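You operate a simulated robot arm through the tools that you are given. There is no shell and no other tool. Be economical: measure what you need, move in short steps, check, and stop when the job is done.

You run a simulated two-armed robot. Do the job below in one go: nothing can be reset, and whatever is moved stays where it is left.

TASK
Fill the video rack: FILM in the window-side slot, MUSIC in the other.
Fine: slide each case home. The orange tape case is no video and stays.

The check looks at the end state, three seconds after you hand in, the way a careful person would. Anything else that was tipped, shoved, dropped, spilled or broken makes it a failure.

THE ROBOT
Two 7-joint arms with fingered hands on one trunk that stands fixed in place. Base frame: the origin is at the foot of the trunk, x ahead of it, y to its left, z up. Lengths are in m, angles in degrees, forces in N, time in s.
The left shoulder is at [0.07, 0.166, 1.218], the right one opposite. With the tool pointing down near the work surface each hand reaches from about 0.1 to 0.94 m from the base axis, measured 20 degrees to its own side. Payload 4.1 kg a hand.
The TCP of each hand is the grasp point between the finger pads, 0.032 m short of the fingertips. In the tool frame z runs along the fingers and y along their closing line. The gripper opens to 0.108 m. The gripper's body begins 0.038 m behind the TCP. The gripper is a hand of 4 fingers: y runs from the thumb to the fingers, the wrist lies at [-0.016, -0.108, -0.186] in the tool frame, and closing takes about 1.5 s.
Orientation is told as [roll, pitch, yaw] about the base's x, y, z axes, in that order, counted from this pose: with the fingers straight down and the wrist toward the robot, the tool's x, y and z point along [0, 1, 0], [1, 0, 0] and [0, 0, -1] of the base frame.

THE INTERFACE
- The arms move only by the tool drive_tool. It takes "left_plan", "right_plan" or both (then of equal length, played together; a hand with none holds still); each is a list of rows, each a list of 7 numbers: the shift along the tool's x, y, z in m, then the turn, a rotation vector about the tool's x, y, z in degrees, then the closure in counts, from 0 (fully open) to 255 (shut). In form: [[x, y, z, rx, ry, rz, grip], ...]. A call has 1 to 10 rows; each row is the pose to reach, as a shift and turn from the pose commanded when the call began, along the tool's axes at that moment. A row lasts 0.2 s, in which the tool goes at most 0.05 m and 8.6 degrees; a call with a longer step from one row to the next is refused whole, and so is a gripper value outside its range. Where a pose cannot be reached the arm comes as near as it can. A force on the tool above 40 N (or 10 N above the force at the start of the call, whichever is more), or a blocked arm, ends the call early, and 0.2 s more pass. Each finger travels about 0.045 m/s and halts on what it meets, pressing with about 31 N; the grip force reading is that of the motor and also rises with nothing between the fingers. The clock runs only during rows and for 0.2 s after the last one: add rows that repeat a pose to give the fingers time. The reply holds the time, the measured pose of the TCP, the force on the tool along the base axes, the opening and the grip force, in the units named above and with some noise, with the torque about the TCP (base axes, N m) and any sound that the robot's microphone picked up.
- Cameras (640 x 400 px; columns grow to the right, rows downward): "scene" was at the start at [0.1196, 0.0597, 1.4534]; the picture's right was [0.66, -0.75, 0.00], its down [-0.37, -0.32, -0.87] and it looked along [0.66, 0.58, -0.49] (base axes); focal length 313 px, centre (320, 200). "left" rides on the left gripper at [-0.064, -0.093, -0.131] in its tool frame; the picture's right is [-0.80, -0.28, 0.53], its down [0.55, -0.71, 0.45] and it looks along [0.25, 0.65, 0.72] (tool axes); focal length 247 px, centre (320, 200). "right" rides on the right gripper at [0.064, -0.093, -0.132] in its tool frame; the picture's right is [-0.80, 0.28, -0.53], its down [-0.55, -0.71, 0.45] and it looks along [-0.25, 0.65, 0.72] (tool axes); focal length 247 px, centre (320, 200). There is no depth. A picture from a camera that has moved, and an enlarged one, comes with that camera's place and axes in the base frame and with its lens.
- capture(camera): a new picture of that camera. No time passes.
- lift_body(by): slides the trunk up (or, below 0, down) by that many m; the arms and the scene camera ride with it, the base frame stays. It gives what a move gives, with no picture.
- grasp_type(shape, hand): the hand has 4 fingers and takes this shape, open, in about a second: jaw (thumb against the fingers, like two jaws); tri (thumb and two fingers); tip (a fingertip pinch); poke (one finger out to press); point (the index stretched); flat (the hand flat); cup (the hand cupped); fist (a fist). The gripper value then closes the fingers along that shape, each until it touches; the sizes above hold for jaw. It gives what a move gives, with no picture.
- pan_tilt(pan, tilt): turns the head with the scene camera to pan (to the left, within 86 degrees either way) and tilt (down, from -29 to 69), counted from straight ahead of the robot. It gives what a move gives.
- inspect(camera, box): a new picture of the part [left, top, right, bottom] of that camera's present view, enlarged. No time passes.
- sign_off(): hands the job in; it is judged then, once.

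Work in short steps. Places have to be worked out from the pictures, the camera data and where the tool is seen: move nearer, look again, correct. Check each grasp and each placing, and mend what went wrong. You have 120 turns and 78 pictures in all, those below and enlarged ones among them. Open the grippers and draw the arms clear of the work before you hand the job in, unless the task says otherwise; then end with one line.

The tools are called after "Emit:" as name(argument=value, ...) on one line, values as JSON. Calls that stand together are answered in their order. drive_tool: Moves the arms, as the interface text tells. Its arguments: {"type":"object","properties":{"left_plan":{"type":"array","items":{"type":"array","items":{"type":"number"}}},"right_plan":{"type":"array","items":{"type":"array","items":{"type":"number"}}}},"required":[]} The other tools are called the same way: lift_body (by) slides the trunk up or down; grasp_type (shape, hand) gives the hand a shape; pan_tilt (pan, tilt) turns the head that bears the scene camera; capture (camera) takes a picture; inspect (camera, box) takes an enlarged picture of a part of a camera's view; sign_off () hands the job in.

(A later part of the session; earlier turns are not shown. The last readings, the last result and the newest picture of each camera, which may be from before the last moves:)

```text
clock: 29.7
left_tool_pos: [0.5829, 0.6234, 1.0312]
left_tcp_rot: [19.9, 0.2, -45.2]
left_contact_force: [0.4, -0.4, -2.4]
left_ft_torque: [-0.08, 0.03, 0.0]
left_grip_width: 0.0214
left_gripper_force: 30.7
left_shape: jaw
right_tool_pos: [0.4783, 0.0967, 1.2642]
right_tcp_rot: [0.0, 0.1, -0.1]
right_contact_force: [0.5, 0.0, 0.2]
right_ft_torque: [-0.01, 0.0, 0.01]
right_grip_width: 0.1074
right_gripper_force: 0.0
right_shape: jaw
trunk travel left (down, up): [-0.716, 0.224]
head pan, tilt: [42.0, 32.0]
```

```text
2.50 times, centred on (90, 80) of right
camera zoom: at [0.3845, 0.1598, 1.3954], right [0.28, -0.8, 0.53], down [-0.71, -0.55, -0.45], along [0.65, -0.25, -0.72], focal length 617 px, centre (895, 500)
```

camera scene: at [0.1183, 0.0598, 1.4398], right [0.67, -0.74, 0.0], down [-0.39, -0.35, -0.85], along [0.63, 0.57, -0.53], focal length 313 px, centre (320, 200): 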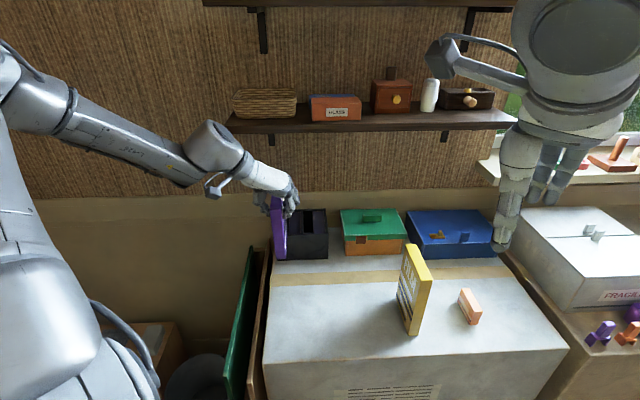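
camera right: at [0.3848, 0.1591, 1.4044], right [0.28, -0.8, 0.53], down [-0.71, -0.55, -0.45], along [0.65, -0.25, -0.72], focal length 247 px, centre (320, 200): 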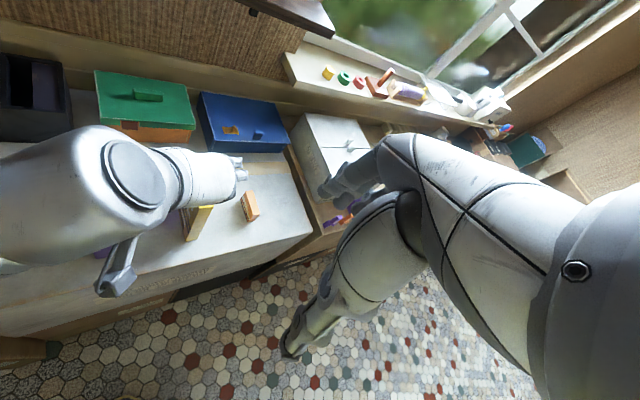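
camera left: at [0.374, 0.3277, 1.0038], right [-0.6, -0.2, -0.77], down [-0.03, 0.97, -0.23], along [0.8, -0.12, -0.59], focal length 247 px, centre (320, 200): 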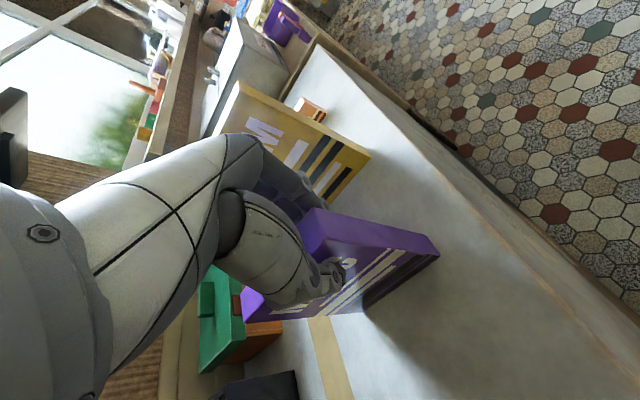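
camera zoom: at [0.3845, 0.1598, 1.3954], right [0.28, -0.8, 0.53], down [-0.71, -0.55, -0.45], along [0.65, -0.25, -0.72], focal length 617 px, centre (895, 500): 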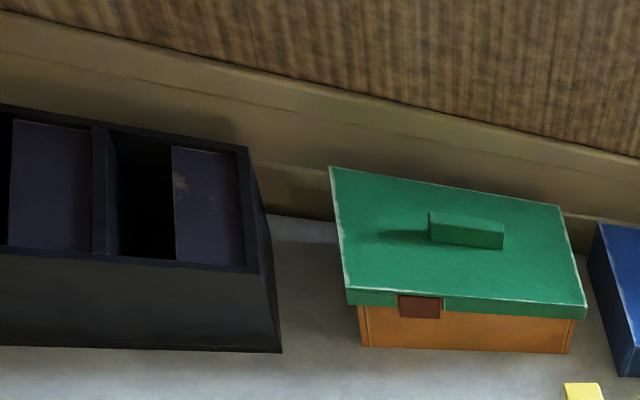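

Recomputed with exact head angles: table z≈0.760, rack rim z≈0.864, slot interior u 0.864–0.986, left gap centred v≈−0.028 (case is there). I move 0.035 m further in, staying above the rim.

Emit:
drive_tool(left_plan=[[0.0165, 0, 0.006, 0, 0, 0, 255], [0.0329, 0, 0.012, 0, 0, 0, 255], [0.0329, 0, 0.012, 0, 0, 0, 255]])

Emit:
inspect(camera="scene", box=[255, 165, 345, 265])

Emit:
capture(camera="left")

```text
clock: 30.1
left_tool_pos: [0.5809, 0.6238, 1.0297]
left_tcp_rot: [19.5, 0.3, -45.6]
left_contact_force: [-3.1, -5.8, -2.0]
left_ft_torque: [0.83, -0.33, 0.44]
left_grip_width: 0.0213
left_gripper_force: 31.0
left_shape: jaw
right_tool_pos: [0.4721, 0.0919, 1.2653]
right_tcp_rot: [0.3, -0.1, -0.1]
right_contact_force: [0.1, 0.0, -0.1]
right_ft_torque: [0.01, 0.04, 0.02]
right_grip_width: 0.1076
right_gripper_force: 0.0
right_shape: jaw
trunk travel left (down, up): [-0.716, 0.224]
head pan, tilt: [42.0, 32.0]
stopped in row 1 (left hand): the force on the tool passed its limit at 59 N (the readings are from after the stop); the commanded pose is now the measured one
```

```text
4.00 times, centred on (300, 215) of scene
camera zoom: at [0.1136, 0.0543, 1.4406], right [0.67, -0.74, 0.0], down [-0.39, -0.35, -0.85], along [0.63, 0.57, -0.53], focal length 1252 px, centre (400, 140)
```

zoom: 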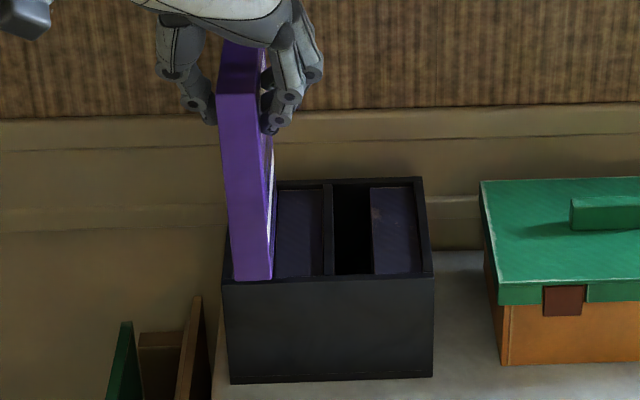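

```text
44 pictures are left
camera left: at [0.4411, 0.6163, 1.1332], right [-0.61, -0.2, -0.77], down [-0.02, 0.97, -0.23], along [0.79, -0.13, -0.6], focal length 247 px, centre (320, 200)
```

left: 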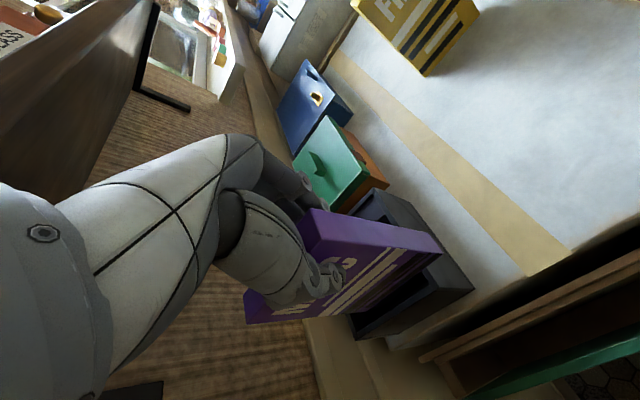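

The hit was ~0.14 m above the TCP: the back of the hand met the shelf edge. MUSIC needs a grip with more tilt, so I back off to stage it on the table in front of the rack.

Emit:
drive_tool(left_plan=[[-0.0258, 0, -0.0094, 0, 0, 0, 255], [-0.0517, 0, -0.0188, 0, 0, 0, 255], [-0.0775, 0, -0.0282, 0, 0, 0, 255], [-0.1034, 0, -0.0376, 0, 0, 0, 255], [-0.1034, 0, -0.0376, 0, 0, 0, 255]])

Emit:
capture(camera="scene")

```text
clock: 31.3
left_tool_pos: [0.5075, 0.5508, 1.0276]
left_tcp_rot: [19.4, 0.5, -45.5]
left_contact_force: [0.8, -0.5, -1.4]
left_ft_torque: [-0.04, 0.05, -0.02]
left_grip_width: 0.0214
left_gripper_force: 31.0
left_shape: jaw
right_tool_pos: [0.4775, 0.0965, 1.2632]
right_tcp_rot: [0.0, 0.0, 0.0]
right_contact_force: [-0.1, -0.4, -0.5]
right_ft_torque: [-0.02, 0.01, 0.03]
right_grip_width: 0.1077
right_gripper_force: 0.1
right_shape: jaw
trunk travel left (down, up): [-0.716, 0.224]
head pan, tilt: [42.0, 32.0]
```

```text
43 pictures are left
camera scene: at [0.1182, 0.0595, 1.4399], right [0.67, -0.74, 0.0], down [-0.39, -0.35, -0.85], along [0.63, 0.57, -0.53], focal length 313 px, centre (320, 200)
```

scene: 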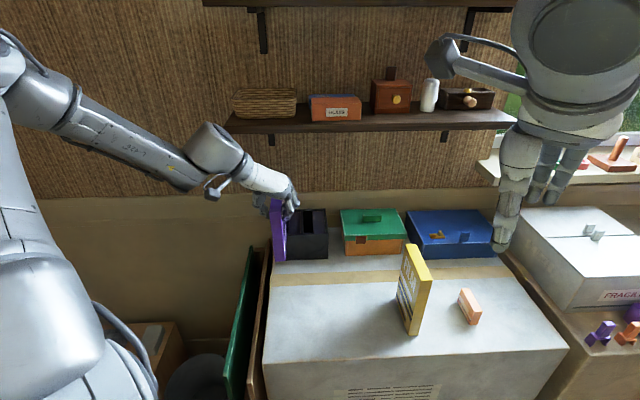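

Shelf looks undisturbed. With the case still held in free space I test whether 45° tilt is reachable here.

Emit:
drive_tool(left_plan=[[0, 0, 0, 0, 6.25, 0, 255], [0, 0, 0, 0, 12.5, 0, 255], [0, 0, 0, 0, 18.75, 0, 255], [0, 0, 0, 0, 25, 0, 255], [0, 0, 0, 0, 25, 0, 255]])

```text
clock: 32.5
left_tool_pos: [0.5076, 0.5497, 1.0285]
left_tcp_rot: [44.4, 0.4, -45.6]
left_contact_force: [-0.3, -0.7, -2.0]
left_ft_torque: [-0.07, 0.09, -0.02]
left_grip_width: 0.021
left_gripper_force: 31.1
left_shape: jaw
right_tool_pos: [0.4779, 0.0956, 1.2638]
right_tcp_rot: [0.1, 0.0, 0.0]
right_contact_force: [0.2, -0.4, 0.2]
right_ft_torque: [-0.01, 0.01, 0.01]
right_grip_width: 0.1077
right_gripper_force: 0.1
right_shape: jaw
trunk travel left (down, up): [-0.716, 0.224]
head pan, tilt: [42.0, 32.0]
```

45° tilt works here. I rotate back and set MUSIC down upright at this staging spot.

Emit:
drive_tool(left_plan=[[0, 0, 0, 0, -6.25, 0, 255], [0, 0, 0, 0, -12.5, 0, 255], [0, 0, 0, 0, -18.75, 0, 255], [0, 0, 0, 0, -24.5, 0, 255], [0, 0, 0, 0, -24.5, 0, 255]])

Emit:
drive_tool(left_plan=[[-0.0103, 0, 0.0282, 0, 0, 0, 255], [-0.0205, 0, 0.0564, 0, 0, 0, 255], [-0.0308, 0, 0.0846, 0, 0, 0, 255], [-0.0376, 0, 0.1034, 0, 0, 0, 255], [-0.0376, 0, 0.1034, 0, 0, 0, 255]])

Emit:
inspect(camera="scene", box=[230, 180, 370, 300])

```text
clock: 33.7
left_tool_pos: [0.507, 0.5497, 1.0294]
left_tcp_rot: [19.9, 0.4, -45.5]
left_contact_force: [1.0, -0.2, -1.5]
left_ft_torque: [-0.05, 0.06, 0.0]
left_grip_width: 0.021
left_gripper_force: 31.0
left_shape: jaw
right_tool_pos: [0.4763, 0.0958, 1.2636]
right_tcp_rot: [0.0, -0.1, -0.1]
right_contact_force: [0.0, 0.1, 0.1]
right_ft_torque: [0.02, 0.01, -0.02]
right_grip_width: 0.1077
right_gripper_force: 0.0
right_shape: jaw
trunk travel left (down, up): [-0.716, 0.224]
head pan, tilt: [42.0, 32.0]
```

```text
clock: 34.9
left_tool_pos: [0.5119, 0.5558, 0.931]
left_tcp_rot: [20.5, 0.0, -45.1]
left_contact_force: [0.4, 0.3, -2.1]
left_ft_torque: [-0.06, 0.09, 0.0]
left_grip_width: 0.0213
left_gripper_force: 30.8
left_shape: jaw
left hand out of reach, approached as far as the arm can: row 4
right_tool_pos: [0.476, 0.0969, 1.2636]
right_tcp_rot: [0.0, 0.0, 0.0]
right_contact_force: [-0.5, -0.4, 0.0]
right_ft_torque: [-0.01, -0.02, 0.02]
right_grip_width: 0.1076
right_gripper_force: 0.1
right_shape: jaw
trunk travel left (down, up): [-0.716, 0.224]
head pan, tilt: [42.0, 32.0]
```

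```text
3.33 times, centred on (300, 240) of scene
camera zoom: at [0.1177, 0.06, 1.4399], right [0.67, -0.74, 0.0], down [-0.39, -0.35, -0.85], along [0.63, 0.57, -0.53], focal length 1043 px, centre (387, 67)
```

zoom: 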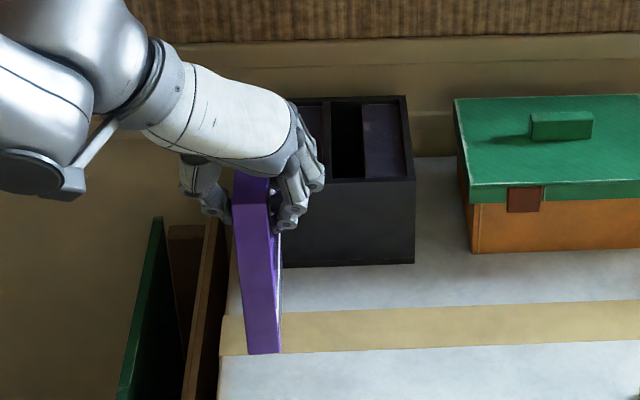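

Upright and clear of the rack, bottom ~28 mm above the table. Lower the rest with the trunk.

Emit:
lift_body(by=-0.022)

Emit:
lift_body(by=-0.005)

Emit:
inspect(camera="scene", box=[230, 180, 370, 300])

```text
clock: 35.6
left_tool_pos: [0.512, 0.556, 0.9108]
left_tcp_rot: [20.6, 0.0, -45.1]
left_contact_force: [-0.6, 0.0, -2.0]
left_ft_torque: [-0.05, 0.05, 0.01]
left_grip_width: 0.0212
left_gripper_force: 31.2
left_shape: jaw
right_tool_pos: [0.476, 0.0965, 1.2414]
right_tcp_rot: [0.0, 0.1, -0.1]
right_contact_force: [-0.6, 0.3, 0.1]
right_ft_torque: [-0.02, -0.03, -0.05]
right_grip_width: 0.1075
right_gripper_force: 0.1
right_shape: jaw
trunk travel left (down, up): [-0.694, 0.246]
head pan, tilt: [42.0, 32.0]
```

```text
clock: 36.1
left_tool_pos: [0.5115, 0.5553, 0.9038]
left_tcp_rot: [20.4, -0.1, -45.1]
left_contact_force: [-0.5, 0.5, -0.6]
left_ft_torque: [0.04, -0.03, 0.03]
left_grip_width: 0.0214
left_gripper_force: 31.4
left_shape: jaw
right_tool_pos: [0.4759, 0.0959, 1.2362]
right_tcp_rot: [0.0, 0.0, 0.1]
right_contact_force: [-0.9, -0.3, -0.5]
right_ft_torque: [-0.01, -0.04, -0.02]
right_grip_width: 0.1075
right_gripper_force: 0.1
right_shape: jaw
trunk travel left (down, up): [-0.689, 0.251]
head pan, tilt: [42.0, 32.0]
```

```text
3.33 times, centred on (300, 240) of scene
camera zoom: at [0.1179, 0.0598, 1.4129], right [0.67, -0.74, 0.0], down [-0.39, -0.35, -0.85], along [0.63, 0.57, -0.53], focal length 1043 px, centre (387, 67)
```

zoom: 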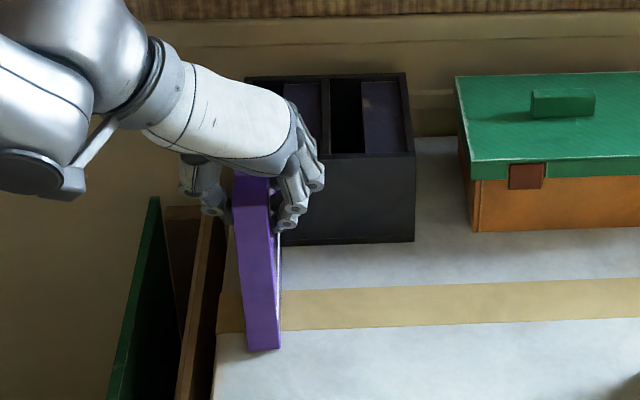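

The weight is off: MUSIC stands on the table. Release and back out along the tool axis.

Emit:
drive_tool(left_plan=[[0, 0, 0, 0, 0, 0, 200], [0, 0, 0, 0, 0, 0, 120], [0, 0, 0, 0, 0, 0, 80], [0, 0, 0, 0, 0, 0, 60], [0, 0, 0, 0, 0, 0, 60], [0, 0, -0.04, 0, 0, 0, 60], [0, 0, -0.08, 0, 0, 0, 60], [0, 0, -0.12, 0, 0, 0, 60], [0, 0, -0.12, 0, 0, 0, 60]])

Emit:
inspect(camera="scene", box=[230, 180, 370, 300])

```text
clock: 38.1
left_tool_pos: [0.4801, 0.5275, 1.0158]
left_tcp_rot: [20.4, -0.1, -45.0]
left_contact_force: [0.2, 0.5, 0.7]
left_ft_torque: [0.01, 0.02, 0.01]
left_grip_width: 0.0829
left_gripper_force: 0.2
left_shape: jaw
right_tool_pos: [0.4765, 0.0986, 1.2371]
right_tcp_rot: [-0.1, 0.0, 0.1]
right_contact_force: [0.0, -0.5, 0.6]
right_ft_torque: [-0.03, -0.01, 0.01]
right_grip_width: 0.1077
right_gripper_force: 0.1
right_shape: jaw
trunk travel left (down, up): [-0.689, 0.251]
head pan, tilt: [42.0, 32.0]
```

```text
3.33 times, centred on (300, 240) of scene
camera zoom: at [0.1181, 0.0618, 1.4127], right [0.67, -0.74, 0.0], down [-0.39, -0.36, -0.85], along [0.63, 0.57, -0.53], focal length 1043 px, centre (387, 67)
```

zoom: 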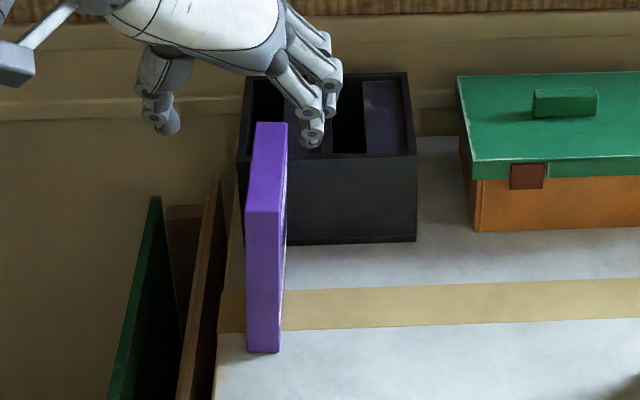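

MUSIC stands but may lean slightly; I tilt the hand to 45° up here and look again.

Emit:
drive_tool(left_plan=[[0, 0, 0, 0, 6.25, 0, 60], [0, 0, 0, 0, 12.5, 0, 60], [0, 0, 0, 0, 18.75, 0, 60], [0, 0, 0, 0, 24.6, 0, 60], [0, 0, 0, 0, 24.6, 0, 60]])

Emit:
inspect(camera="scene", box=[250, 190, 330, 290])

Emit:
capture(camera="left")

```text
clock: 39.3
left_tool_pos: [0.483, 0.5251, 1.017]
left_tcp_rot: [45.1, 0.0, -45.1]
left_contact_force: [0.9, 0.0, -0.5]
left_ft_torque: [0.0, 0.01, 0.02]
left_grip_width: 0.0825
left_gripper_force: 0.2
left_shape: jaw
right_tool_pos: [0.4774, 0.0975, 1.2366]
right_tcp_rot: [0.0, 0.1, 0.0]
right_contact_force: [-0.2, 0.3, 0.5]
right_ft_torque: [0.0, -0.03, 0.01]
right_grip_width: 0.1077
right_gripper_force: 0.0
right_shape: jaw
trunk travel left (down, up): [-0.689, 0.251]
head pan, tilt: [42.0, 32.0]
```

```text
4.00 times, centred on (290, 240) of scene
camera zoom: at [0.1182, 0.0602, 1.4128], right [0.67, -0.74, 0.0], down [-0.39, -0.35, -0.85], along [0.63, 0.57, -0.53], focal length 1252 px, centre (440, 40)
```

zoom: 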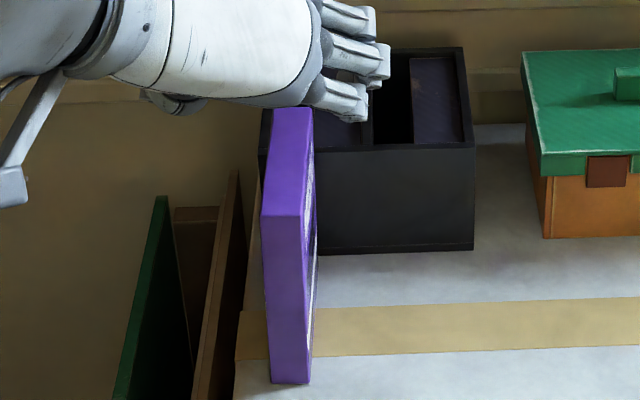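

```text
38 pictures are left
camera left: at [0.3172, 0.4941, 1.0634], right [-0.33, 0.07, -0.94], down [0.0, 1.0, 0.07], along [0.94, 0.02, -0.33], focal length 247 px, centre (320, 200)
```

left: 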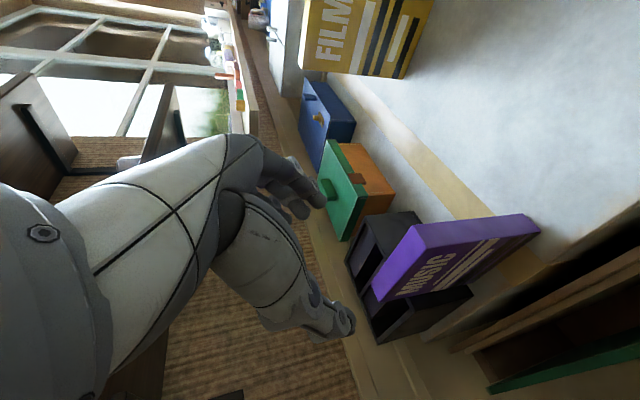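

It stands fine. Now approach its near top corner with the 45° tilt.

Emit:
drive_tool(left_plan=[[-0.029, 0.001, 0.0255, 0, 0, 0, 60], [-0.058, 0.002, 0.051, 0, 0, 0, 60], [-0.058, 0.002, 0.081, 0, 0, 0, 60], [-0.058, 0.002, 0.111, 0, 0, 0, 80], [-0.058, 0.002, 0.111, 0, 0, 0, 100]])

Emit:
inspect(camera="scene", box=[250, 190, 330, 290])

```text
clock: 40.5
left_tool_pos: [0.5122, 0.5494, 0.8987]
left_tcp_rot: [45.1, 0.0, -45.2]
left_contact_force: [-0.7, -0.4, -0.6]
left_ft_torque: [-0.01, 0.01, 0.01]
left_grip_width: 0.0665
left_gripper_force: 0.1
left_shape: jaw
right_tool_pos: [0.477, 0.0953, 1.2365]
right_tcp_rot: [-0.1, 0.0, 0.1]
right_contact_force: [1.6, 0.4, 0.8]
right_ft_torque: [0.01, 0.0, 0.02]
right_grip_width: 0.1077
right_gripper_force: 0.0
right_shape: jaw
trunk travel left (down, up): [-0.689, 0.251]
head pan, tilt: [42.0, 32.0]
```

```text
4.00 times, centred on (290, 240) of scene
camera zoom: at [0.1172, 0.059, 1.413], right [0.67, -0.74, 0.0], down [-0.39, -0.35, -0.85], along [0.63, 0.57, -0.53], focal length 1252 px, centre (440, 40)
```

zoom: 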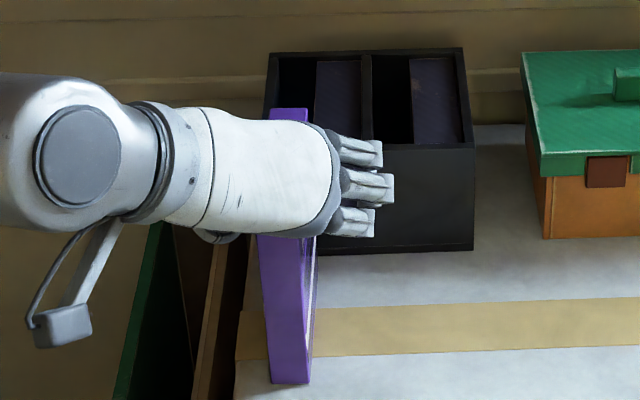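

In place exactly. Close on MUSIC and lift 3 cm.

Emit:
drive_tool(left_plan=[[0, 0, 0, 0, 0, 0, 150], [0, 0, 0, 0, 0, 0, 200], [0, 0, 0, 0, 0, 0, 255], [0, 0, 0, 0, 0, 0, 255], [0, 0, 0, 0, 0, 0, 255], [0, 0, 0, 0, 0, 0, 255], [0, 0, 0, 0, 0, 0, 255], [0.0106, 0, -0.0106, 0, 0, 0, 255], [0.0212, 0, -0.0212, 0, 0, 0, 255], [0.0212, 0, -0.0212, 0, 0, 0, 255]])

Emit:
inspect(camera="scene", box=[250, 190, 330, 290])

```text
clock: 42.7
left_tool_pos: [0.5111, 0.5501, 0.9261]
left_tcp_rot: [45.1, -0.1, -45.0]
left_contact_force: [0.9, 0.7, -2.6]
left_ft_torque: [-0.07, 0.04, -0.01]
left_grip_width: 0.0209
left_gripper_force: 30.8
left_shape: jaw
right_tool_pos: [0.4788, 0.0964, 1.2353]
right_tcp_rot: [0.0, 0.0, 0.0]
right_contact_force: [0.2, -0.4, -0.1]
right_ft_torque: [-0.01, 0.03, 0.01]
right_grip_width: 0.1078
right_gripper_force: 0.2
right_shape: jaw
trunk travel left (down, up): [-0.689, 0.251]
head pan, tilt: [42.0, 32.0]
```

```text
4.00 times, centred on (290, 240) of scene
camera zoom: at [0.1186, 0.0603, 1.4128], right [0.67, -0.74, 0.0], down [-0.39, -0.36, -0.85], along [0.63, 0.57, -0.53], focal length 1252 px, centre (440, 40)
```

zoom: 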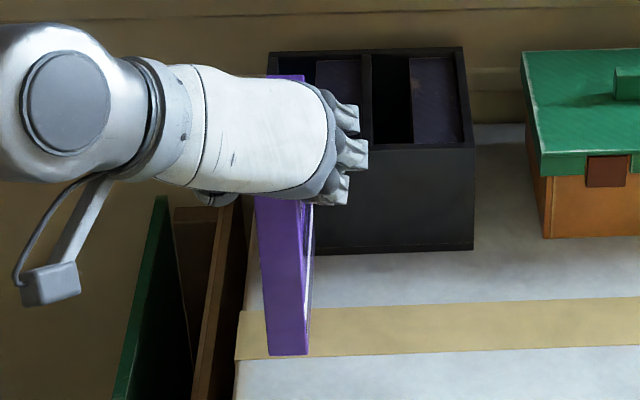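

Held. Raise 0.095 straight up, then move 0.12 toward the rack.

Emit:
drive_tool(left_plan=[[0.0224, 0, -0.0224, 0, 0, 0, 255], [0.0448, 0, -0.0448, 0, 0, 0, 255], [0.0672, 0, -0.0672, 0, 0, 0, 255], [0.0884, 0, -0.046, 0, 0, 0, 255], [0.1096, 0, -0.0248, 0, 0, 0, 255], [0.1308, 0, -0.0036, 0, 0, 0, 255], [0.1521, 0, 0.0177, 0, 0, 0, 255], [0.1521, 0, 0.0177, 0, 0, 0, 255]])

Emit:
inspect(camera="scene", box=[250, 165, 350, 290])

Emit:
inspect(camera="right", box=[0, 0, 120, 150])

```text
clock: 44.5
left_tool_pos: [0.595, 0.6392, 1.0235]
left_tcp_rot: [45.0, -0.1, -45.1]
left_contact_force: [0.7, -0.4, -2.6]
left_ft_torque: [-0.05, 0.06, 0.01]
left_grip_width: 0.0206
left_gripper_force: 31.5
left_shape: jaw
left hand out of reach, approached as far as the arm can: row 6
right_tool_pos: [0.4761, 0.0967, 1.2375]
right_tcp_rot: [0.0, 0.0, 0.0]
right_contact_force: [0.2, 1.0, -0.8]
right_ft_torque: [0.0, 0.02, 0.02]
right_grip_width: 0.1079
right_gripper_force: 0.0
right_shape: jaw
trunk travel left (down, up): [-0.689, 0.251]
head pan, tilt: [42.0, 32.0]
```

```text
3.20 times, centred on (300, 228) of scene
camera zoom: at [0.1175, 0.0599, 1.4129], right [0.67, -0.74, 0.0], down [-0.39, -0.35, -0.85], along [0.63, 0.57, -0.53], focal length 1001 px, centre (384, 112)
```

zoom: 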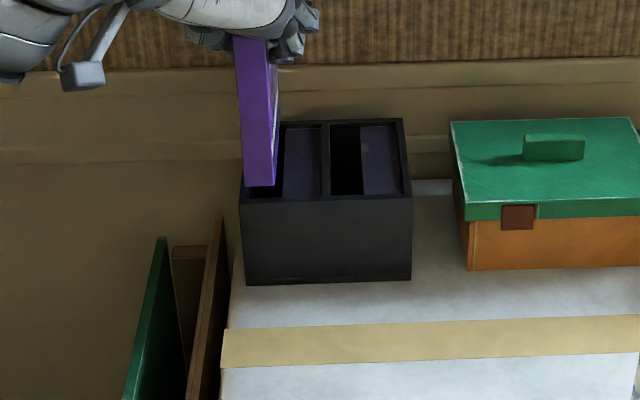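

```text
2.67 times, centred on (60, 75) of right
camera zoom: at [0.3842, 0.16, 1.3685], right [0.28, -0.8, 0.53], down [-0.71, -0.55, -0.45], along [0.65, -0.25, -0.72], focal length 659 px, centre (1013, 533)
```

zoom: 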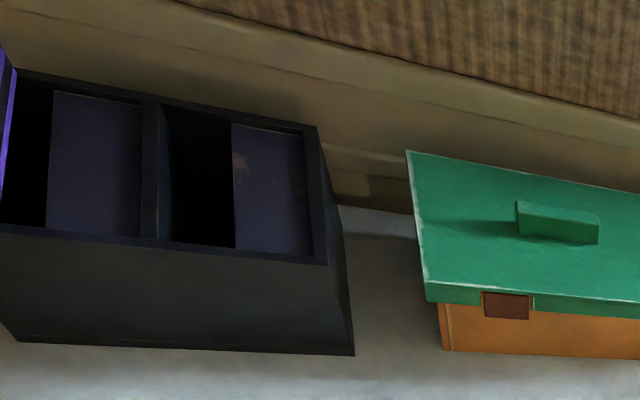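

MUSIC is just short of position: shift 13 mm in, 4 mm toward the window side, then lower 25 mm gently.

Emit:
drive_tool(left_plan=[[0.0095, 0.0045, 0.0095, 0, 0, 0, 255], [0.0095, 0.0045, 0.0095, 0, 0, 0, 255]])

Emit:
inspect(camera="scene", box=[265, 185, 325, 255])

```text
clock: 45.1
left_tool_pos: [0.6061, 0.643, 1.0244]
left_tcp_rot: [45.1, -0.1, -45.1]
left_contact_force: [1.1, -0.9, -2.0]
left_ft_torque: [-0.07, 0.02, -0.02]
left_grip_width: 0.0205
left_gripper_force: 30.9
left_shape: jaw
right_tool_pos: [0.4757, 0.0957, 1.2363]
right_tcp_rot: [-0.1, 0.0, 0.0]
right_contact_force: [0.0, 0.5, -0.2]
right_ft_torque: [-0.03, -0.02, 0.04]
right_grip_width: 0.1078
right_gripper_force: 0.1
right_shape: jaw
trunk travel left (down, up): [-0.689, 0.251]
head pan, tilt: [42.0, 32.0]
```

```text
5.71 times, centred on (295, 220) of scene
camera zoom: at [0.1174, 0.0597, 1.4129], right [0.67, -0.74, 0.0], down [-0.39, -0.35, -0.85], along [0.63, 0.57, -0.53], focal length 1788 px, centre (463, 86)
```

zoom: 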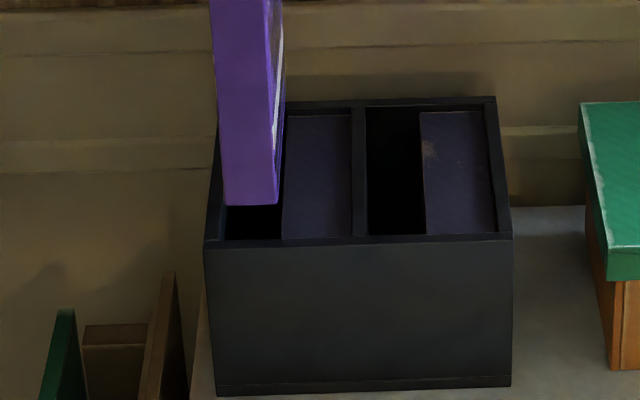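

Close: needs ~4 mm more depth. Shift and lower 22 mm to the rim level.

Emit:
drive_tool(left_plan=[[0.0028, -0.0005, 0.0028, 0, 0, 0, 255], [-0.005, -0.0005, 0.0106, 0, 0, 0, 255], [-0.0128, -0.0005, 0.0184, 0, 0, 0, 255], [-0.0128, -0.0005, 0.0184, 0, 0, 0, 255]])

Emit:
inspect(camera="scene", box=[265, 185, 325, 255])

```text
clock: 46.1
left_tool_pos: [0.6097, 0.6452, 1.0005]
left_tcp_rot: [45.1, -0.1, -45.2]
left_contact_force: [-0.2, 0.1, -2.3]
left_ft_torque: [-0.07, 0.03, 0.0]
left_grip_width: 0.0206
left_gripper_force: 30.9
left_shape: jaw
right_tool_pos: [0.4777, 0.096, 1.2353]
right_tcp_rot: [0.0, -0.1, 0.0]
right_contact_force: [1.1, 0.3, -1.7]
right_ft_torque: [0.01, 0.02, 0.02]
right_grip_width: 0.1078
right_gripper_force: 0.1
right_shape: jaw
trunk travel left (down, up): [-0.689, 0.251]
head pan, tilt: [42.0, 32.0]
```

```text
5.71 times, centred on (295, 220) of scene
camera zoom: at [0.1183, 0.0599, 1.4128], right [0.67, -0.74, 0.0], down [-0.39, -0.35, -0.85], along [0.63, 0.57, -0.53], focal length 1788 px, centre (463, 86)
```

zoom: 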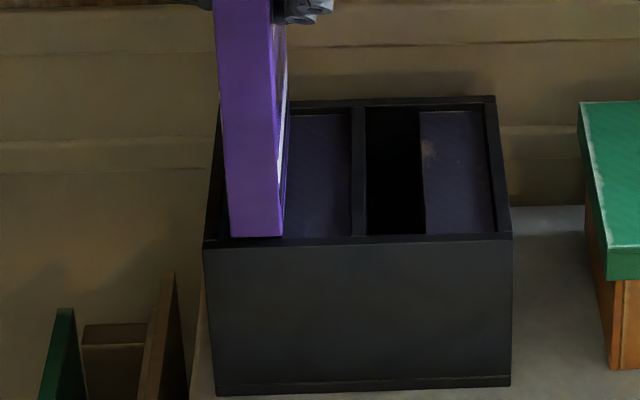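

Bottom is at rim level and within the slot, no contact yet. Shift 2 mm left and lower 18 mm more.

Emit:
drive_tool(left_plan=[[0.0005, -0.002, 0.0005, 0, 0, 0, 255], [-0.0035, -0.002, 0.0045, 0, 0, 0, 255], [-0.0075, -0.002, 0.0085, 0, 0, 0, 255], [-0.012, -0.002, 0.013, 0, 0, 0, 255], [-0.012, -0.002, 0.013, 0, 0, 0, 255]])

Emit:
inspect(camera="scene", box=[265, 185, 325, 255])

```text
clock: 47.2
left_tool_pos: [0.6113, 0.6481, 0.995]
left_tcp_rot: [46.2, -0.4, -45.1]
left_contact_force: [-2.4, -1.3, 21.4]
left_ft_torque: [0.24, -0.07, 0.0]
left_grip_width: 0.0214
left_gripper_force: 31.0
left_shape: jaw
right_tool_pos: [0.475, 0.0944, 1.2367]
right_tcp_rot: [0.1, -0.1, 0.0]
right_contact_force: [0.1, 0.6, -0.6]
right_ft_torque: [-0.01, 0.02, -0.03]
right_grip_width: 0.1077
right_gripper_force: 0.0
right_shape: jaw
trunk travel left (down, up): [-0.689, 0.251]
head pan, tilt: [42.0, 32.0]
stopped in row 5 (left hand): the force on the tool passed its limit at 42 N (the readings are from after the stop); the commanded pose is now the measured one
```

```text
5.71 times, centred on (295, 220) of scene
camera zoom: at [0.1157, 0.0578, 1.4131], right [0.67, -0.74, 0.0], down [-0.39, -0.35, -0.85], along [0.63, 0.57, -0.53], focal length 1788 px, centre (463, 86)
```

zoom: 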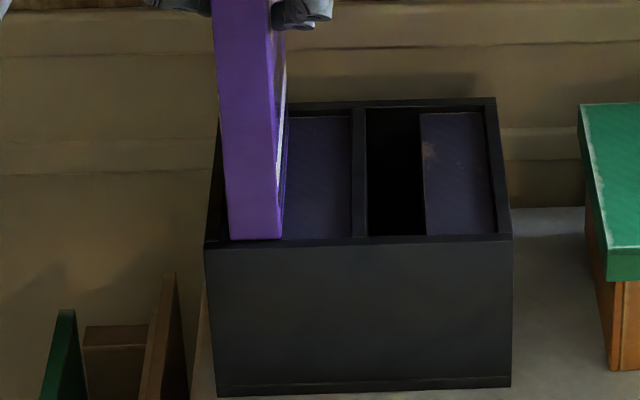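

The case went just under the rim and met something at z≈0.856. I ease up 8 mm and bring the right hand's camera over for a better view of the slot.

Emit:
drive_tool(left_plan=[[0.003, 0, -0.003, 0, 0, 0, 255], [0.0057, 0, -0.0057, 0, 0, 0, 255], [0.0057, 0, -0.0057, 0, 0, 0, 255], [0.0057, 0, -0.0057, 0, 0, 0, 255], [0.0057, 0, -0.0057, 0, 0, 0, 255], [0.0057, 0, -0.0057, 0, 0, 0, 255], [0.0057, 0, -0.0057, 0, 0, 0, 255], [0.0057, 0, -0.0057, 0, 0, 0, 255]], right_plan=[[0.029, 0.005, 0.021, 0, 0, -7.5, 0], [0.058, 0.011, 0.042, 0, 0, -15, 0], [0.087, 0.016, 0.062, 0, 0, -22.5, 0], [0.116, 0.022, 0.083, 0, 0, -30, 0], [0.146, 0.027, 0.104, 0, 0, -37.5, 0], [0.175, 0.032, 0.125, 0, 0, -45, 0], [0.204, 0.038, 0.145, 0, 0, -52.5, 0], [0.233, 0.043, 0.166, 0, 0, -60, 0]])

Emit:
capture(camera="right")

```text
clock: 49.0
left_tool_pos: [0.6112, 0.6501, 0.9967]
left_tcp_rot: [45.7, -0.3, -45.0]
left_contact_force: [0.0, 0.2, 1.5]
left_ft_torque: [-0.05, 0.01, 0.05]
left_grip_width: 0.0214
left_gripper_force: 30.7
left_shape: jaw
right_tool_pos: [0.521, 0.3304, 1.0724]
right_tcp_rot: [0.0, 0.0, 60.1]
right_contact_force: [0.0, 0.0, 0.1]
right_ft_torque: [0.0, -0.01, -0.02]
right_grip_width: 0.1075
right_gripper_force: 0.1
right_shape: jaw
trunk travel left (down, up): [-0.689, 0.251]
head pan, tilt: [42.0, 32.0]
```

```text
30 pictures are left
camera right: at [0.4187, 0.2809, 1.2039], right [0.83, -0.15, 0.53], down [0.12, -0.89, -0.45], along [0.54, 0.44, -0.72], focal length 247 px, centre (320, 200)
```

right: 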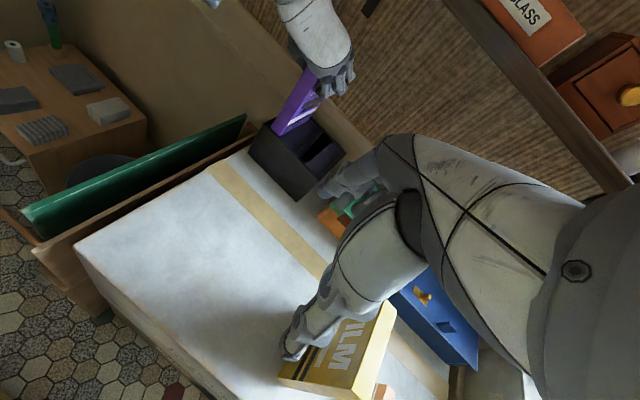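

Zoom on the rack from this new angle.

Emit:
inspect(camera="right", box=[240, 70, 360, 210])

```text
2.86 times, centred on (300, 140) of right
camera zoom: at [0.4187, 0.2809, 1.2039], right [0.83, -0.15, 0.53], down [0.12, -0.89, -0.45], along [0.54, 0.44, -0.72], focal length 706 px, centre (377, 371)
```

zoom: 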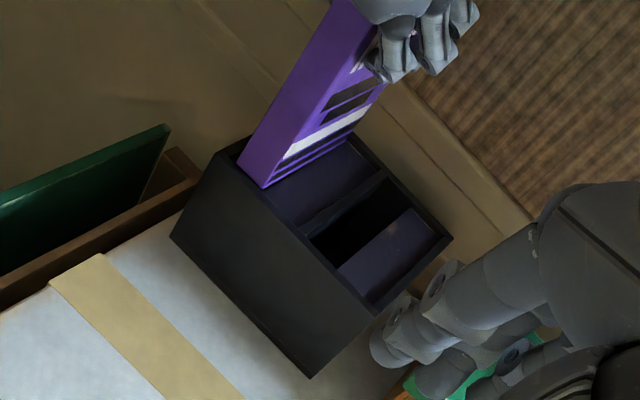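

Emit:
inspect(camera="right", box=[275, 105, 330, 160])

```text
7.27 times, centred on (302, 132) of right
camera zoom: at [0.4187, 0.2809, 1.2039], right [0.83, -0.15, 0.53], down [0.12, -0.89, -0.45], along [0.54, 0.44, -0.72], focal length 1796 px, centre (447, 691)
```

zoom: 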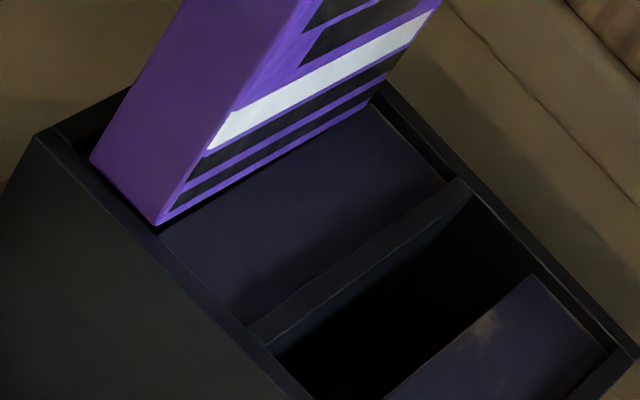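

From here: the case sits inside front and back, but its window-side bottom edge overlaps the panel edge, while a few mm of gap remain at the left wall. Raise 3 mm, shift 3 mm left, and lower again.

Emit:
drive_tool(left_plan=[[0.002, 0, -0.002, 0, -0.6, 0, 255], [0.003, -0.003, -0.0015, 0, -0.6, 0, 255], [0.003, -0.003, -0.0015, 0, -0.6, 0, 255], [-0.0005, -0.003, 0.002, 0, -0.6, 0, 255], [-0.004, -0.003, 0.0055, 0, -0.6, 0, 255], [-0.0075, -0.003, 0.009, 0, -0.6, 0, 255], [-0.011, -0.003, 0.0125, 0, -0.6, 0, 255]])

```text
clock: 50.6
left_tool_pos: [0.6097, 0.654, 0.9813]
left_tcp_rot: [45.2, -0.3, -45.1]
left_contact_force: [-0.9, -0.6, -2.1]
left_ft_torque: [-0.1, 0.1, -0.01]
left_grip_width: 0.0213
left_gripper_force: 31.0
left_shape: jaw
right_tool_pos: [0.5191, 0.3301, 1.0718]
right_tcp_rot: [0.0, 0.1, 60.0]
right_contact_force: [0.0, -0.1, 0.5]
right_ft_torque: [0.03, 0.01, 0.01]
right_grip_width: 0.1079
right_gripper_force: 0.2
right_shape: jaw
trunk travel left (down, up): [-0.689, 0.251]
head pan, tilt: [42.0, 32.0]
```

It now drops in freely (weight only). Continue lowering.

Emit:
drive_tool(left_plan=[[-0.0035, 0, 0.0035, 0, 0, 0, 255], [-0.007, 0, 0.007, 0, 0, 0, 255], [-0.0106, 0, 0.0106, 0, 0, 0, 255], [-0.0141, 0, 0.0141, 0, 0, 0, 255], [-0.0177, 0, 0.0177, 0, 0, 0, 255], [-0.0212, 0, 0.0212, 0, 0, 0, 255], [-0.0247, 0, 0.0247, 0, 0, 0, 255], [-0.0283, 0, 0.0283, 0, 0, 0, 255]])

Emit:
inspect(camera="scene", box=[255, 185, 335, 275])

```text
clock: 52.4
left_tool_pos: [0.6117, 0.6522, 0.9423]
left_tcp_rot: [45.1, -0.2, -44.9]
left_contact_force: [0.6, -0.2, -1.6]
left_ft_torque: [-0.06, 0.04, -0.02]
left_grip_width: 0.0211
left_gripper_force: 30.9
left_shape: jaw
right_tool_pos: [0.521, 0.3294, 1.0729]
right_tcp_rot: [0.0, 0.0, 60.1]
right_contact_force: [-0.1, 0.7, -0.3]
right_ft_torque: [-0.02, 0.03, 0.01]
right_grip_width: 0.1079
right_gripper_force: 0.0
right_shape: jaw
trunk travel left (down, up): [-0.689, 0.251]
head pan, tilt: [42.0, 32.0]
```

```text
4.44 times, centred on (295, 230) of scene
camera zoom: at [0.1183, 0.0603, 1.4128], right [0.67, -0.74, 0.0], down [-0.39, -0.36, -0.85], along [0.63, 0.57, -0.53], focal length 1391 px, centre (431, 67)
```

zoom: 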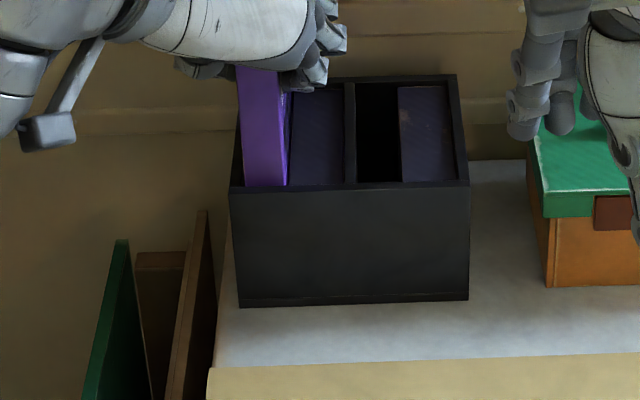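

Sliding in well. Lower further in small steps to the floor.

Emit:
drive_tool(left_plan=[[-0.0035, 0, 0.0035, 0, 0, 0, 255], [-0.007, 0, 0.007, 0, 0, 0, 255], [-0.0106, 0, 0.0106, 0, 0, 0, 255], [-0.0141, 0, 0.0141, 0, 0, 0, 255], [-0.0163, 0, 0.0163, 0, 0, 0, 255]])

```text
clock: 53.6
left_tool_pos: [0.6107, 0.6514, 0.9166]
left_tcp_rot: [45.1, -0.3, -45.0]
left_contact_force: [0.3, -0.6, -2.2]
left_ft_torque: [-0.04, 0.05, 0.02]
left_grip_width: 0.0212
left_gripper_force: 31.0
left_shape: jaw
right_tool_pos: [0.5203, 0.3289, 1.0711]
right_tcp_rot: [0.0, 0.0, 60.0]
right_contact_force: [-0.3, -1.0, 0.1]
right_ft_torque: [-0.02, 0.02, -0.01]
right_grip_width: 0.1076
right_gripper_force: 0.1
right_shape: jaw
trunk travel left (down, up): [-0.689, 0.251]
head pan, tilt: [42.0, 32.0]
```

Still no floor contact (bottom ≈0.778). Go on 3 mm at a time.

Emit:
drive_tool(left_plan=[[-0.0015, 0, 0.0015, 0, 0, 0, 255], [-0.003, 0, 0.003, 0, 0, 0, 255], [-0.0045, 0, 0.0045, 0, 0, 0, 255], [-0.006, 0, 0.006, 0, 0, 0, 255]])

```text
clock: 54.6
left_tool_pos: [0.6107, 0.6529, 0.9089]
left_tcp_rot: [45.3, -0.3, -45.0]
left_contact_force: [-0.2, 0.3, -2.3]
left_ft_torque: [-0.05, 0.04, -0.03]
left_grip_width: 0.0213
left_gripper_force: 31.4
left_shape: jaw
right_tool_pos: [0.5203, 0.3289, 1.0721]
right_tcp_rot: [-0.1, 0.0, 59.9]
right_contact_force: [0.2, -0.1, -0.1]
right_ft_torque: [0.01, 0.0, -0.03]
right_grip_width: 0.1075
right_gripper_force: 0.0
right_shape: jaw
trunk travel left (down, up): [-0.689, 0.251]
head pan, tilt: [42.0, 32.0]
```

Emit:
drive_tool(left_plan=[[-0.0014, 0, 0.0014, 0, 0, 0, 255], [-0.0028, 0, 0.0028, 0, 0, 0, 255], [-0.0042, 0, 0.0042, 0, 0, 0, 255], [-0.0042, 0, 0.0042, 0, 0, 0, 255]])

Emit:
inspect(camera="right", box=[255, 70, 345, 170])

```text
clock: 55.6
left_tool_pos: [0.609, 0.6503, 0.9059]
left_tcp_rot: [45.3, -0.3, -44.9]
left_contact_force: [0.9, 0.1, 9.6]
left_ft_torque: [0.2, -0.12, 0.0]
left_grip_width: 0.0214
left_gripper_force: 30.8
left_shape: jaw
right_tool_pos: [0.5195, 0.3276, 1.0733]
right_tcp_rot: [0.1, 0.0, 60.0]
right_contact_force: [-0.4, -0.2, -0.5]
right_ft_torque: [0.0, 0.03, 0.03]
right_grip_width: 0.1078
right_gripper_force: 0.0
right_shape: jaw
trunk travel left (down, up): [-0.689, 0.251]
head pan, tilt: [42.0, 32.0]
```

```text
4.00 times, centred on (300, 120) of right
camera zoom: at [0.4174, 0.2789, 1.2051], right [0.83, -0.15, 0.53], down [0.12, -0.89, -0.45], along [0.54, 0.44, -0.72], focal length 988 px, centre (400, 520)
```

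zoom: 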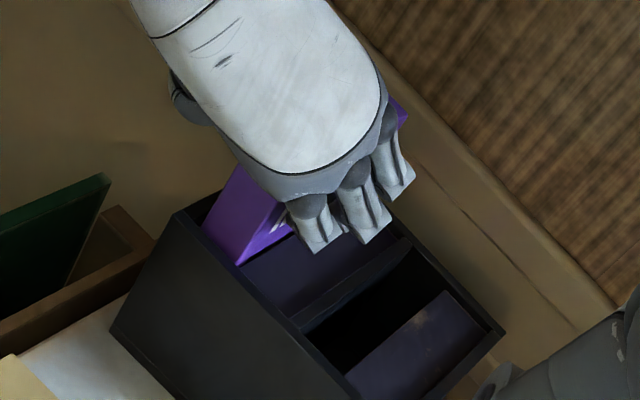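

MUSIC is on the slot floor (12 N up, bottom ≈0.767). Open and withdraw along the tool axis.

Emit:
drive_tool(left_plan=[[0.001, 0, -0.001, 0, 0, 0, 200], [0.001, 0, -0.001, 0, 0, 0, 140], [0.001, 0, -0.001, 0, 0, 0, 110], [0.001, 0, -0.001, 0, 0, 0, 110], [0.001, 0, -0.001, 0, 0, 0, 110], [0.001, 0, -0.04, 0, 0, 0, 110], [0.001, 0, -0.08, 0, 0, 0, 80], [0.001, 0, -0.12, 0, 0, 0, 60], [0.001, 0, -0.16, 0, 0, 0, 60]])

Emit:
capture(camera="scene")

```text
clock: 57.6
left_tool_pos: [0.5303, 0.5676, 1.0204]
left_tcp_rot: [45.5, -0.4, -45.0]
left_contact_force: [-4.4, 2.1, -7.9]
left_ft_torque: [0.04, -0.64, -0.23]
left_grip_width: 0.0826
left_gripper_force: 0.1
left_shape: jaw
right_tool_pos: [0.5198, 0.3262, 1.0739]
right_tcp_rot: [0.2, -0.2, 59.8]
right_contact_force: [0.8, -0.4, -0.3]
right_ft_torque: [0.06, 0.03, -0.02]
right_grip_width: 0.1076
right_gripper_force: 0.0
right_shape: jaw
trunk travel left (down, up): [-0.689, 0.251]
head pan, tilt: [42.0, 32.0]
```

```text
25 pictures are left
camera scene: at [0.1173, 0.0563, 1.4129], right [0.67, -0.74, 0.0], down [-0.39, -0.35, -0.85], along [0.63, 0.57, -0.53], focal length 313 px, centre (320, 200)
```

scene: 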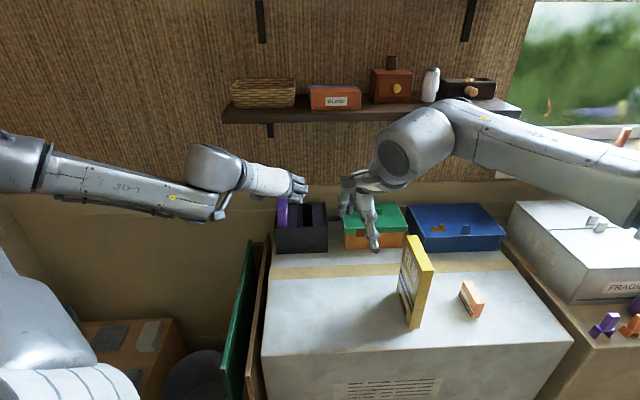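

MUSIC is in. The left-hand force reading is odd, so I retreat the right arm along its path first and recheck.

Emit:
drive_tool(right_plan=[[-0.0099, -0.0279, -0.0208, 0, 0, 7.5, 0], [-0.0198, -0.0558, -0.0415, 0, 0, 15, 0], [-0.0296, -0.0836, -0.0622, 0, 0, 22.5, 0], [-0.0395, -0.1115, -0.083, 0, 0, 30, 0], [-0.0494, -0.1394, -0.1037, 0, 0, 37.5, 0], [-0.0593, -0.1673, -0.1245, 0, 0, 45, 0], [-0.0691, -0.195, -0.145, 0, 0, 52.5, 0], [-0.079, -0.223, -0.166, 0, 0, 60, 0]])

Emit:
inspect(camera="scene", box=[250, 180, 350, 280])

```text
clock: 59.4
left_tool_pos: [0.5288, 0.5713, 1.016]
left_tcp_rot: [45.1, -0.3, -45.1]
left_contact_force: [-0.2, -0.5, 0.1]
left_ft_torque: [0.0, 0.04, -0.01]
left_grip_width: 0.0827
left_gripper_force: 0.1
left_shape: jaw
right_tool_pos: [0.477, 0.096, 1.2364]
right_tcp_rot: [0.1, 0.0, -0.1]
right_contact_force: [0.4, -0.2, -0.3]
right_ft_torque: [0.01, -0.02, -0.02]
right_grip_width: 0.1075
right_gripper_force: 0.0
right_shape: jaw
trunk travel left (down, up): [-0.689, 0.251]
head pan, tilt: [42.0, 32.0]
```

```text
4.00 times, centred on (300, 230) of scene
camera zoom: at [0.117, 0.0591, 1.413], right [0.67, -0.74, 0.0], down [-0.39, -0.35, -0.85], along [0.63, 0.57, -0.53], focal length 1252 px, centre (400, 80)
```

zoom: 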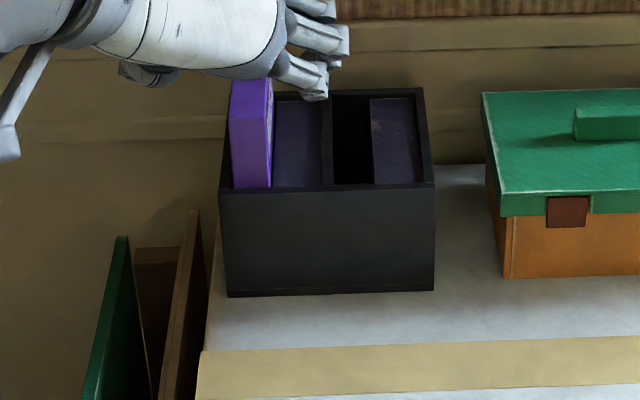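

MUSIC sits home. Now FILM: move the left hand to its pre-grasp with the tilt back to 20°.

Emit:
drive_tool(left_plan=[[-0.0138, 0.0352, -0.0186, 0, -2.8, 0, 60], [-0.0277, 0.0704, -0.0371, 0, -5.6, 0, 60], [-0.0415, 0.1057, -0.0557, 0, -8.4, 0, 40], [-0.0553, 0.1409, -0.0742, 0, -11.2, 0, 20], [-0.0692, 0.1761, -0.0928, 0, -14, 0, 0], [-0.083, 0.2113, -0.1113, 0, -16.8, 0, 0], [-0.0968, 0.2466, -0.13, 0, -19.6, 0, 0], [-0.1107, 0.2818, -0.1484, 0, -22.3, 0, 0], [-0.1245, 0.317, -0.167, 0, -25, 0, 0], [-0.1245, 0.317, -0.167, 0, -25, 0, 0]])

Emit:
inspect(camera="scene", box=[320, 180, 500, 340])

```text
clock: 61.6
left_tool_pos: [0.6085, 0.2024, 1.0489]
left_tcp_rot: [20.2, -0.2, -44.9]
left_contact_force: [0.8, -0.1, -0.2]
left_ft_torque: [0.0, 0.01, 0.02]
left_grip_width: 0.1077
left_gripper_force: 0.0
left_shape: jaw
right_tool_pos: [0.4781, 0.0979, 1.2365]
right_tcp_rot: [0.0, -0.1, 0.0]
right_contact_force: [-1.7, 0.5, 0.2]
right_ft_torque: [-0.03, -0.01, 0.02]
right_grip_width: 0.1077
right_gripper_force: 0.0
right_shape: jaw
trunk travel left (down, up): [-0.689, 0.251]
head pan, tilt: [42.0, 32.0]
```

```text
2.50 times, centred on (410, 260) of scene
camera zoom: at [0.1174, 0.0599, 1.4129], right [0.67, -0.74, 0.0], down [-0.39, -0.35, -0.85], along [0.63, 0.57, -0.53], focal length 782 px, centre (95, 50)
```

zoom: 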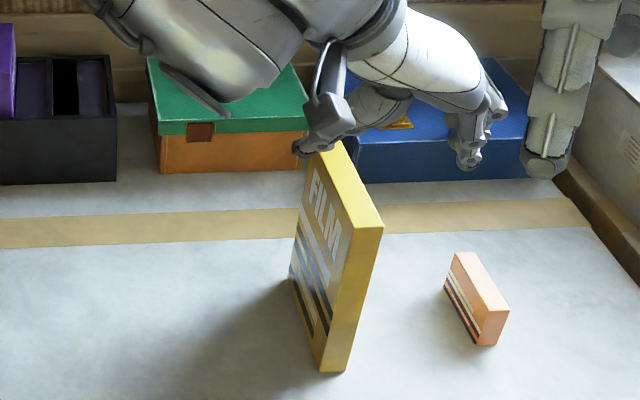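

The hand is aligned over FILM's near top corner (v≈0.288). Go down to the grasp.

Emit:
drive_tool(left_plan=[[-0.0042, 0, 0.0368, 0, 0, 0, 0], [-0.0083, 0, 0.0736, 0, 0, 0, 30], [-0.0125, 0, 0.1104, 0, 0, 0, 60], [-0.0125, 0, 0.1104, 0, 0, 0, 60]])

Emit:
inspect(camera="scene", box=[360, 200, 480, 340])

```text
clock: 62.6
left_tool_pos: [0.6034, 0.248, 0.9717]
left_tcp_rot: [20.2, -0.2, -45.0]
left_contact_force: [-0.8, 0.6, 0.1]
left_ft_torque: [-0.02, -0.01, -0.07]
left_grip_width: 0.0829
left_gripper_force: 0.0
left_shape: jaw
left hand out of reach, approached as far as the arm can: row 1, 2, 3, 4
right_tool_pos: [0.4788, 0.0972, 1.2373]
right_tcp_rot: [-0.1, 0.0, 0.0]
right_contact_force: [-0.3, 0.3, 0.3]
right_ft_torque: [-0.03, -0.01, 0.04]
right_grip_width: 0.1076
right_gripper_force: 0.0
right_shape: jaw
trunk travel left (down, up): [-0.689, 0.251]
head pan, tilt: [42.0, 32.0]
```

```text
2.86 times, centred on (420, 270) of scene
camera zoom: at [0.1183, 0.0596, 1.4128], right [0.67, -0.74, 0.0], down [-0.39, -0.35, -0.85], along [0.63, 0.57, -0.53], focal length 894 px, centre (34, 0)
```

zoom: 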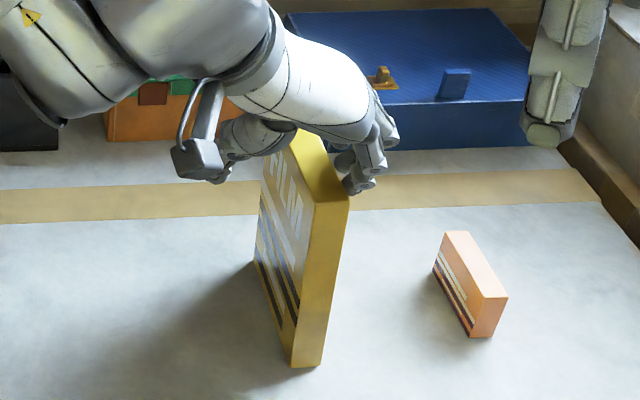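

The arm stops short sideways when low. I go back up, align, and will lower with the trunk instead.

Emit:
drive_tool(left_plan=[[0.0137, 0, -0.0376, 0, 0, 0, 60], [0.0274, 0, -0.0752, 0, 0, 0, 40], [0.0255, 0.0185, -0.076, 0, 0, 0, 20], [0.0245, 0.037, -0.0762, 0, 0, 0, 0], [0.0245, 0.037, -0.0762, 0, 0, 0, 0]])

```text
clock: 63.8
left_tool_pos: [0.6238, 0.2201, 1.0551]
left_tcp_rot: [20.2, -0.3, -45.0]
left_contact_force: [0.5, -0.5, 0.0]
left_ft_torque: [0.0, -0.01, -0.03]
left_grip_width: 0.1075
left_gripper_force: 0.1
left_shape: jaw
right_tool_pos: [0.4761, 0.0966, 1.2364]
right_tcp_rot: [0.0, 0.0, 0.0]
right_contact_force: [-0.4, -0.6, -0.1]
right_ft_torque: [-0.02, -0.02, 0.04]
right_grip_width: 0.1077
right_gripper_force: 0.0
right_shape: jaw
trunk travel left (down, up): [-0.689, 0.251]
head pan, tilt: [42.0, 32.0]
```

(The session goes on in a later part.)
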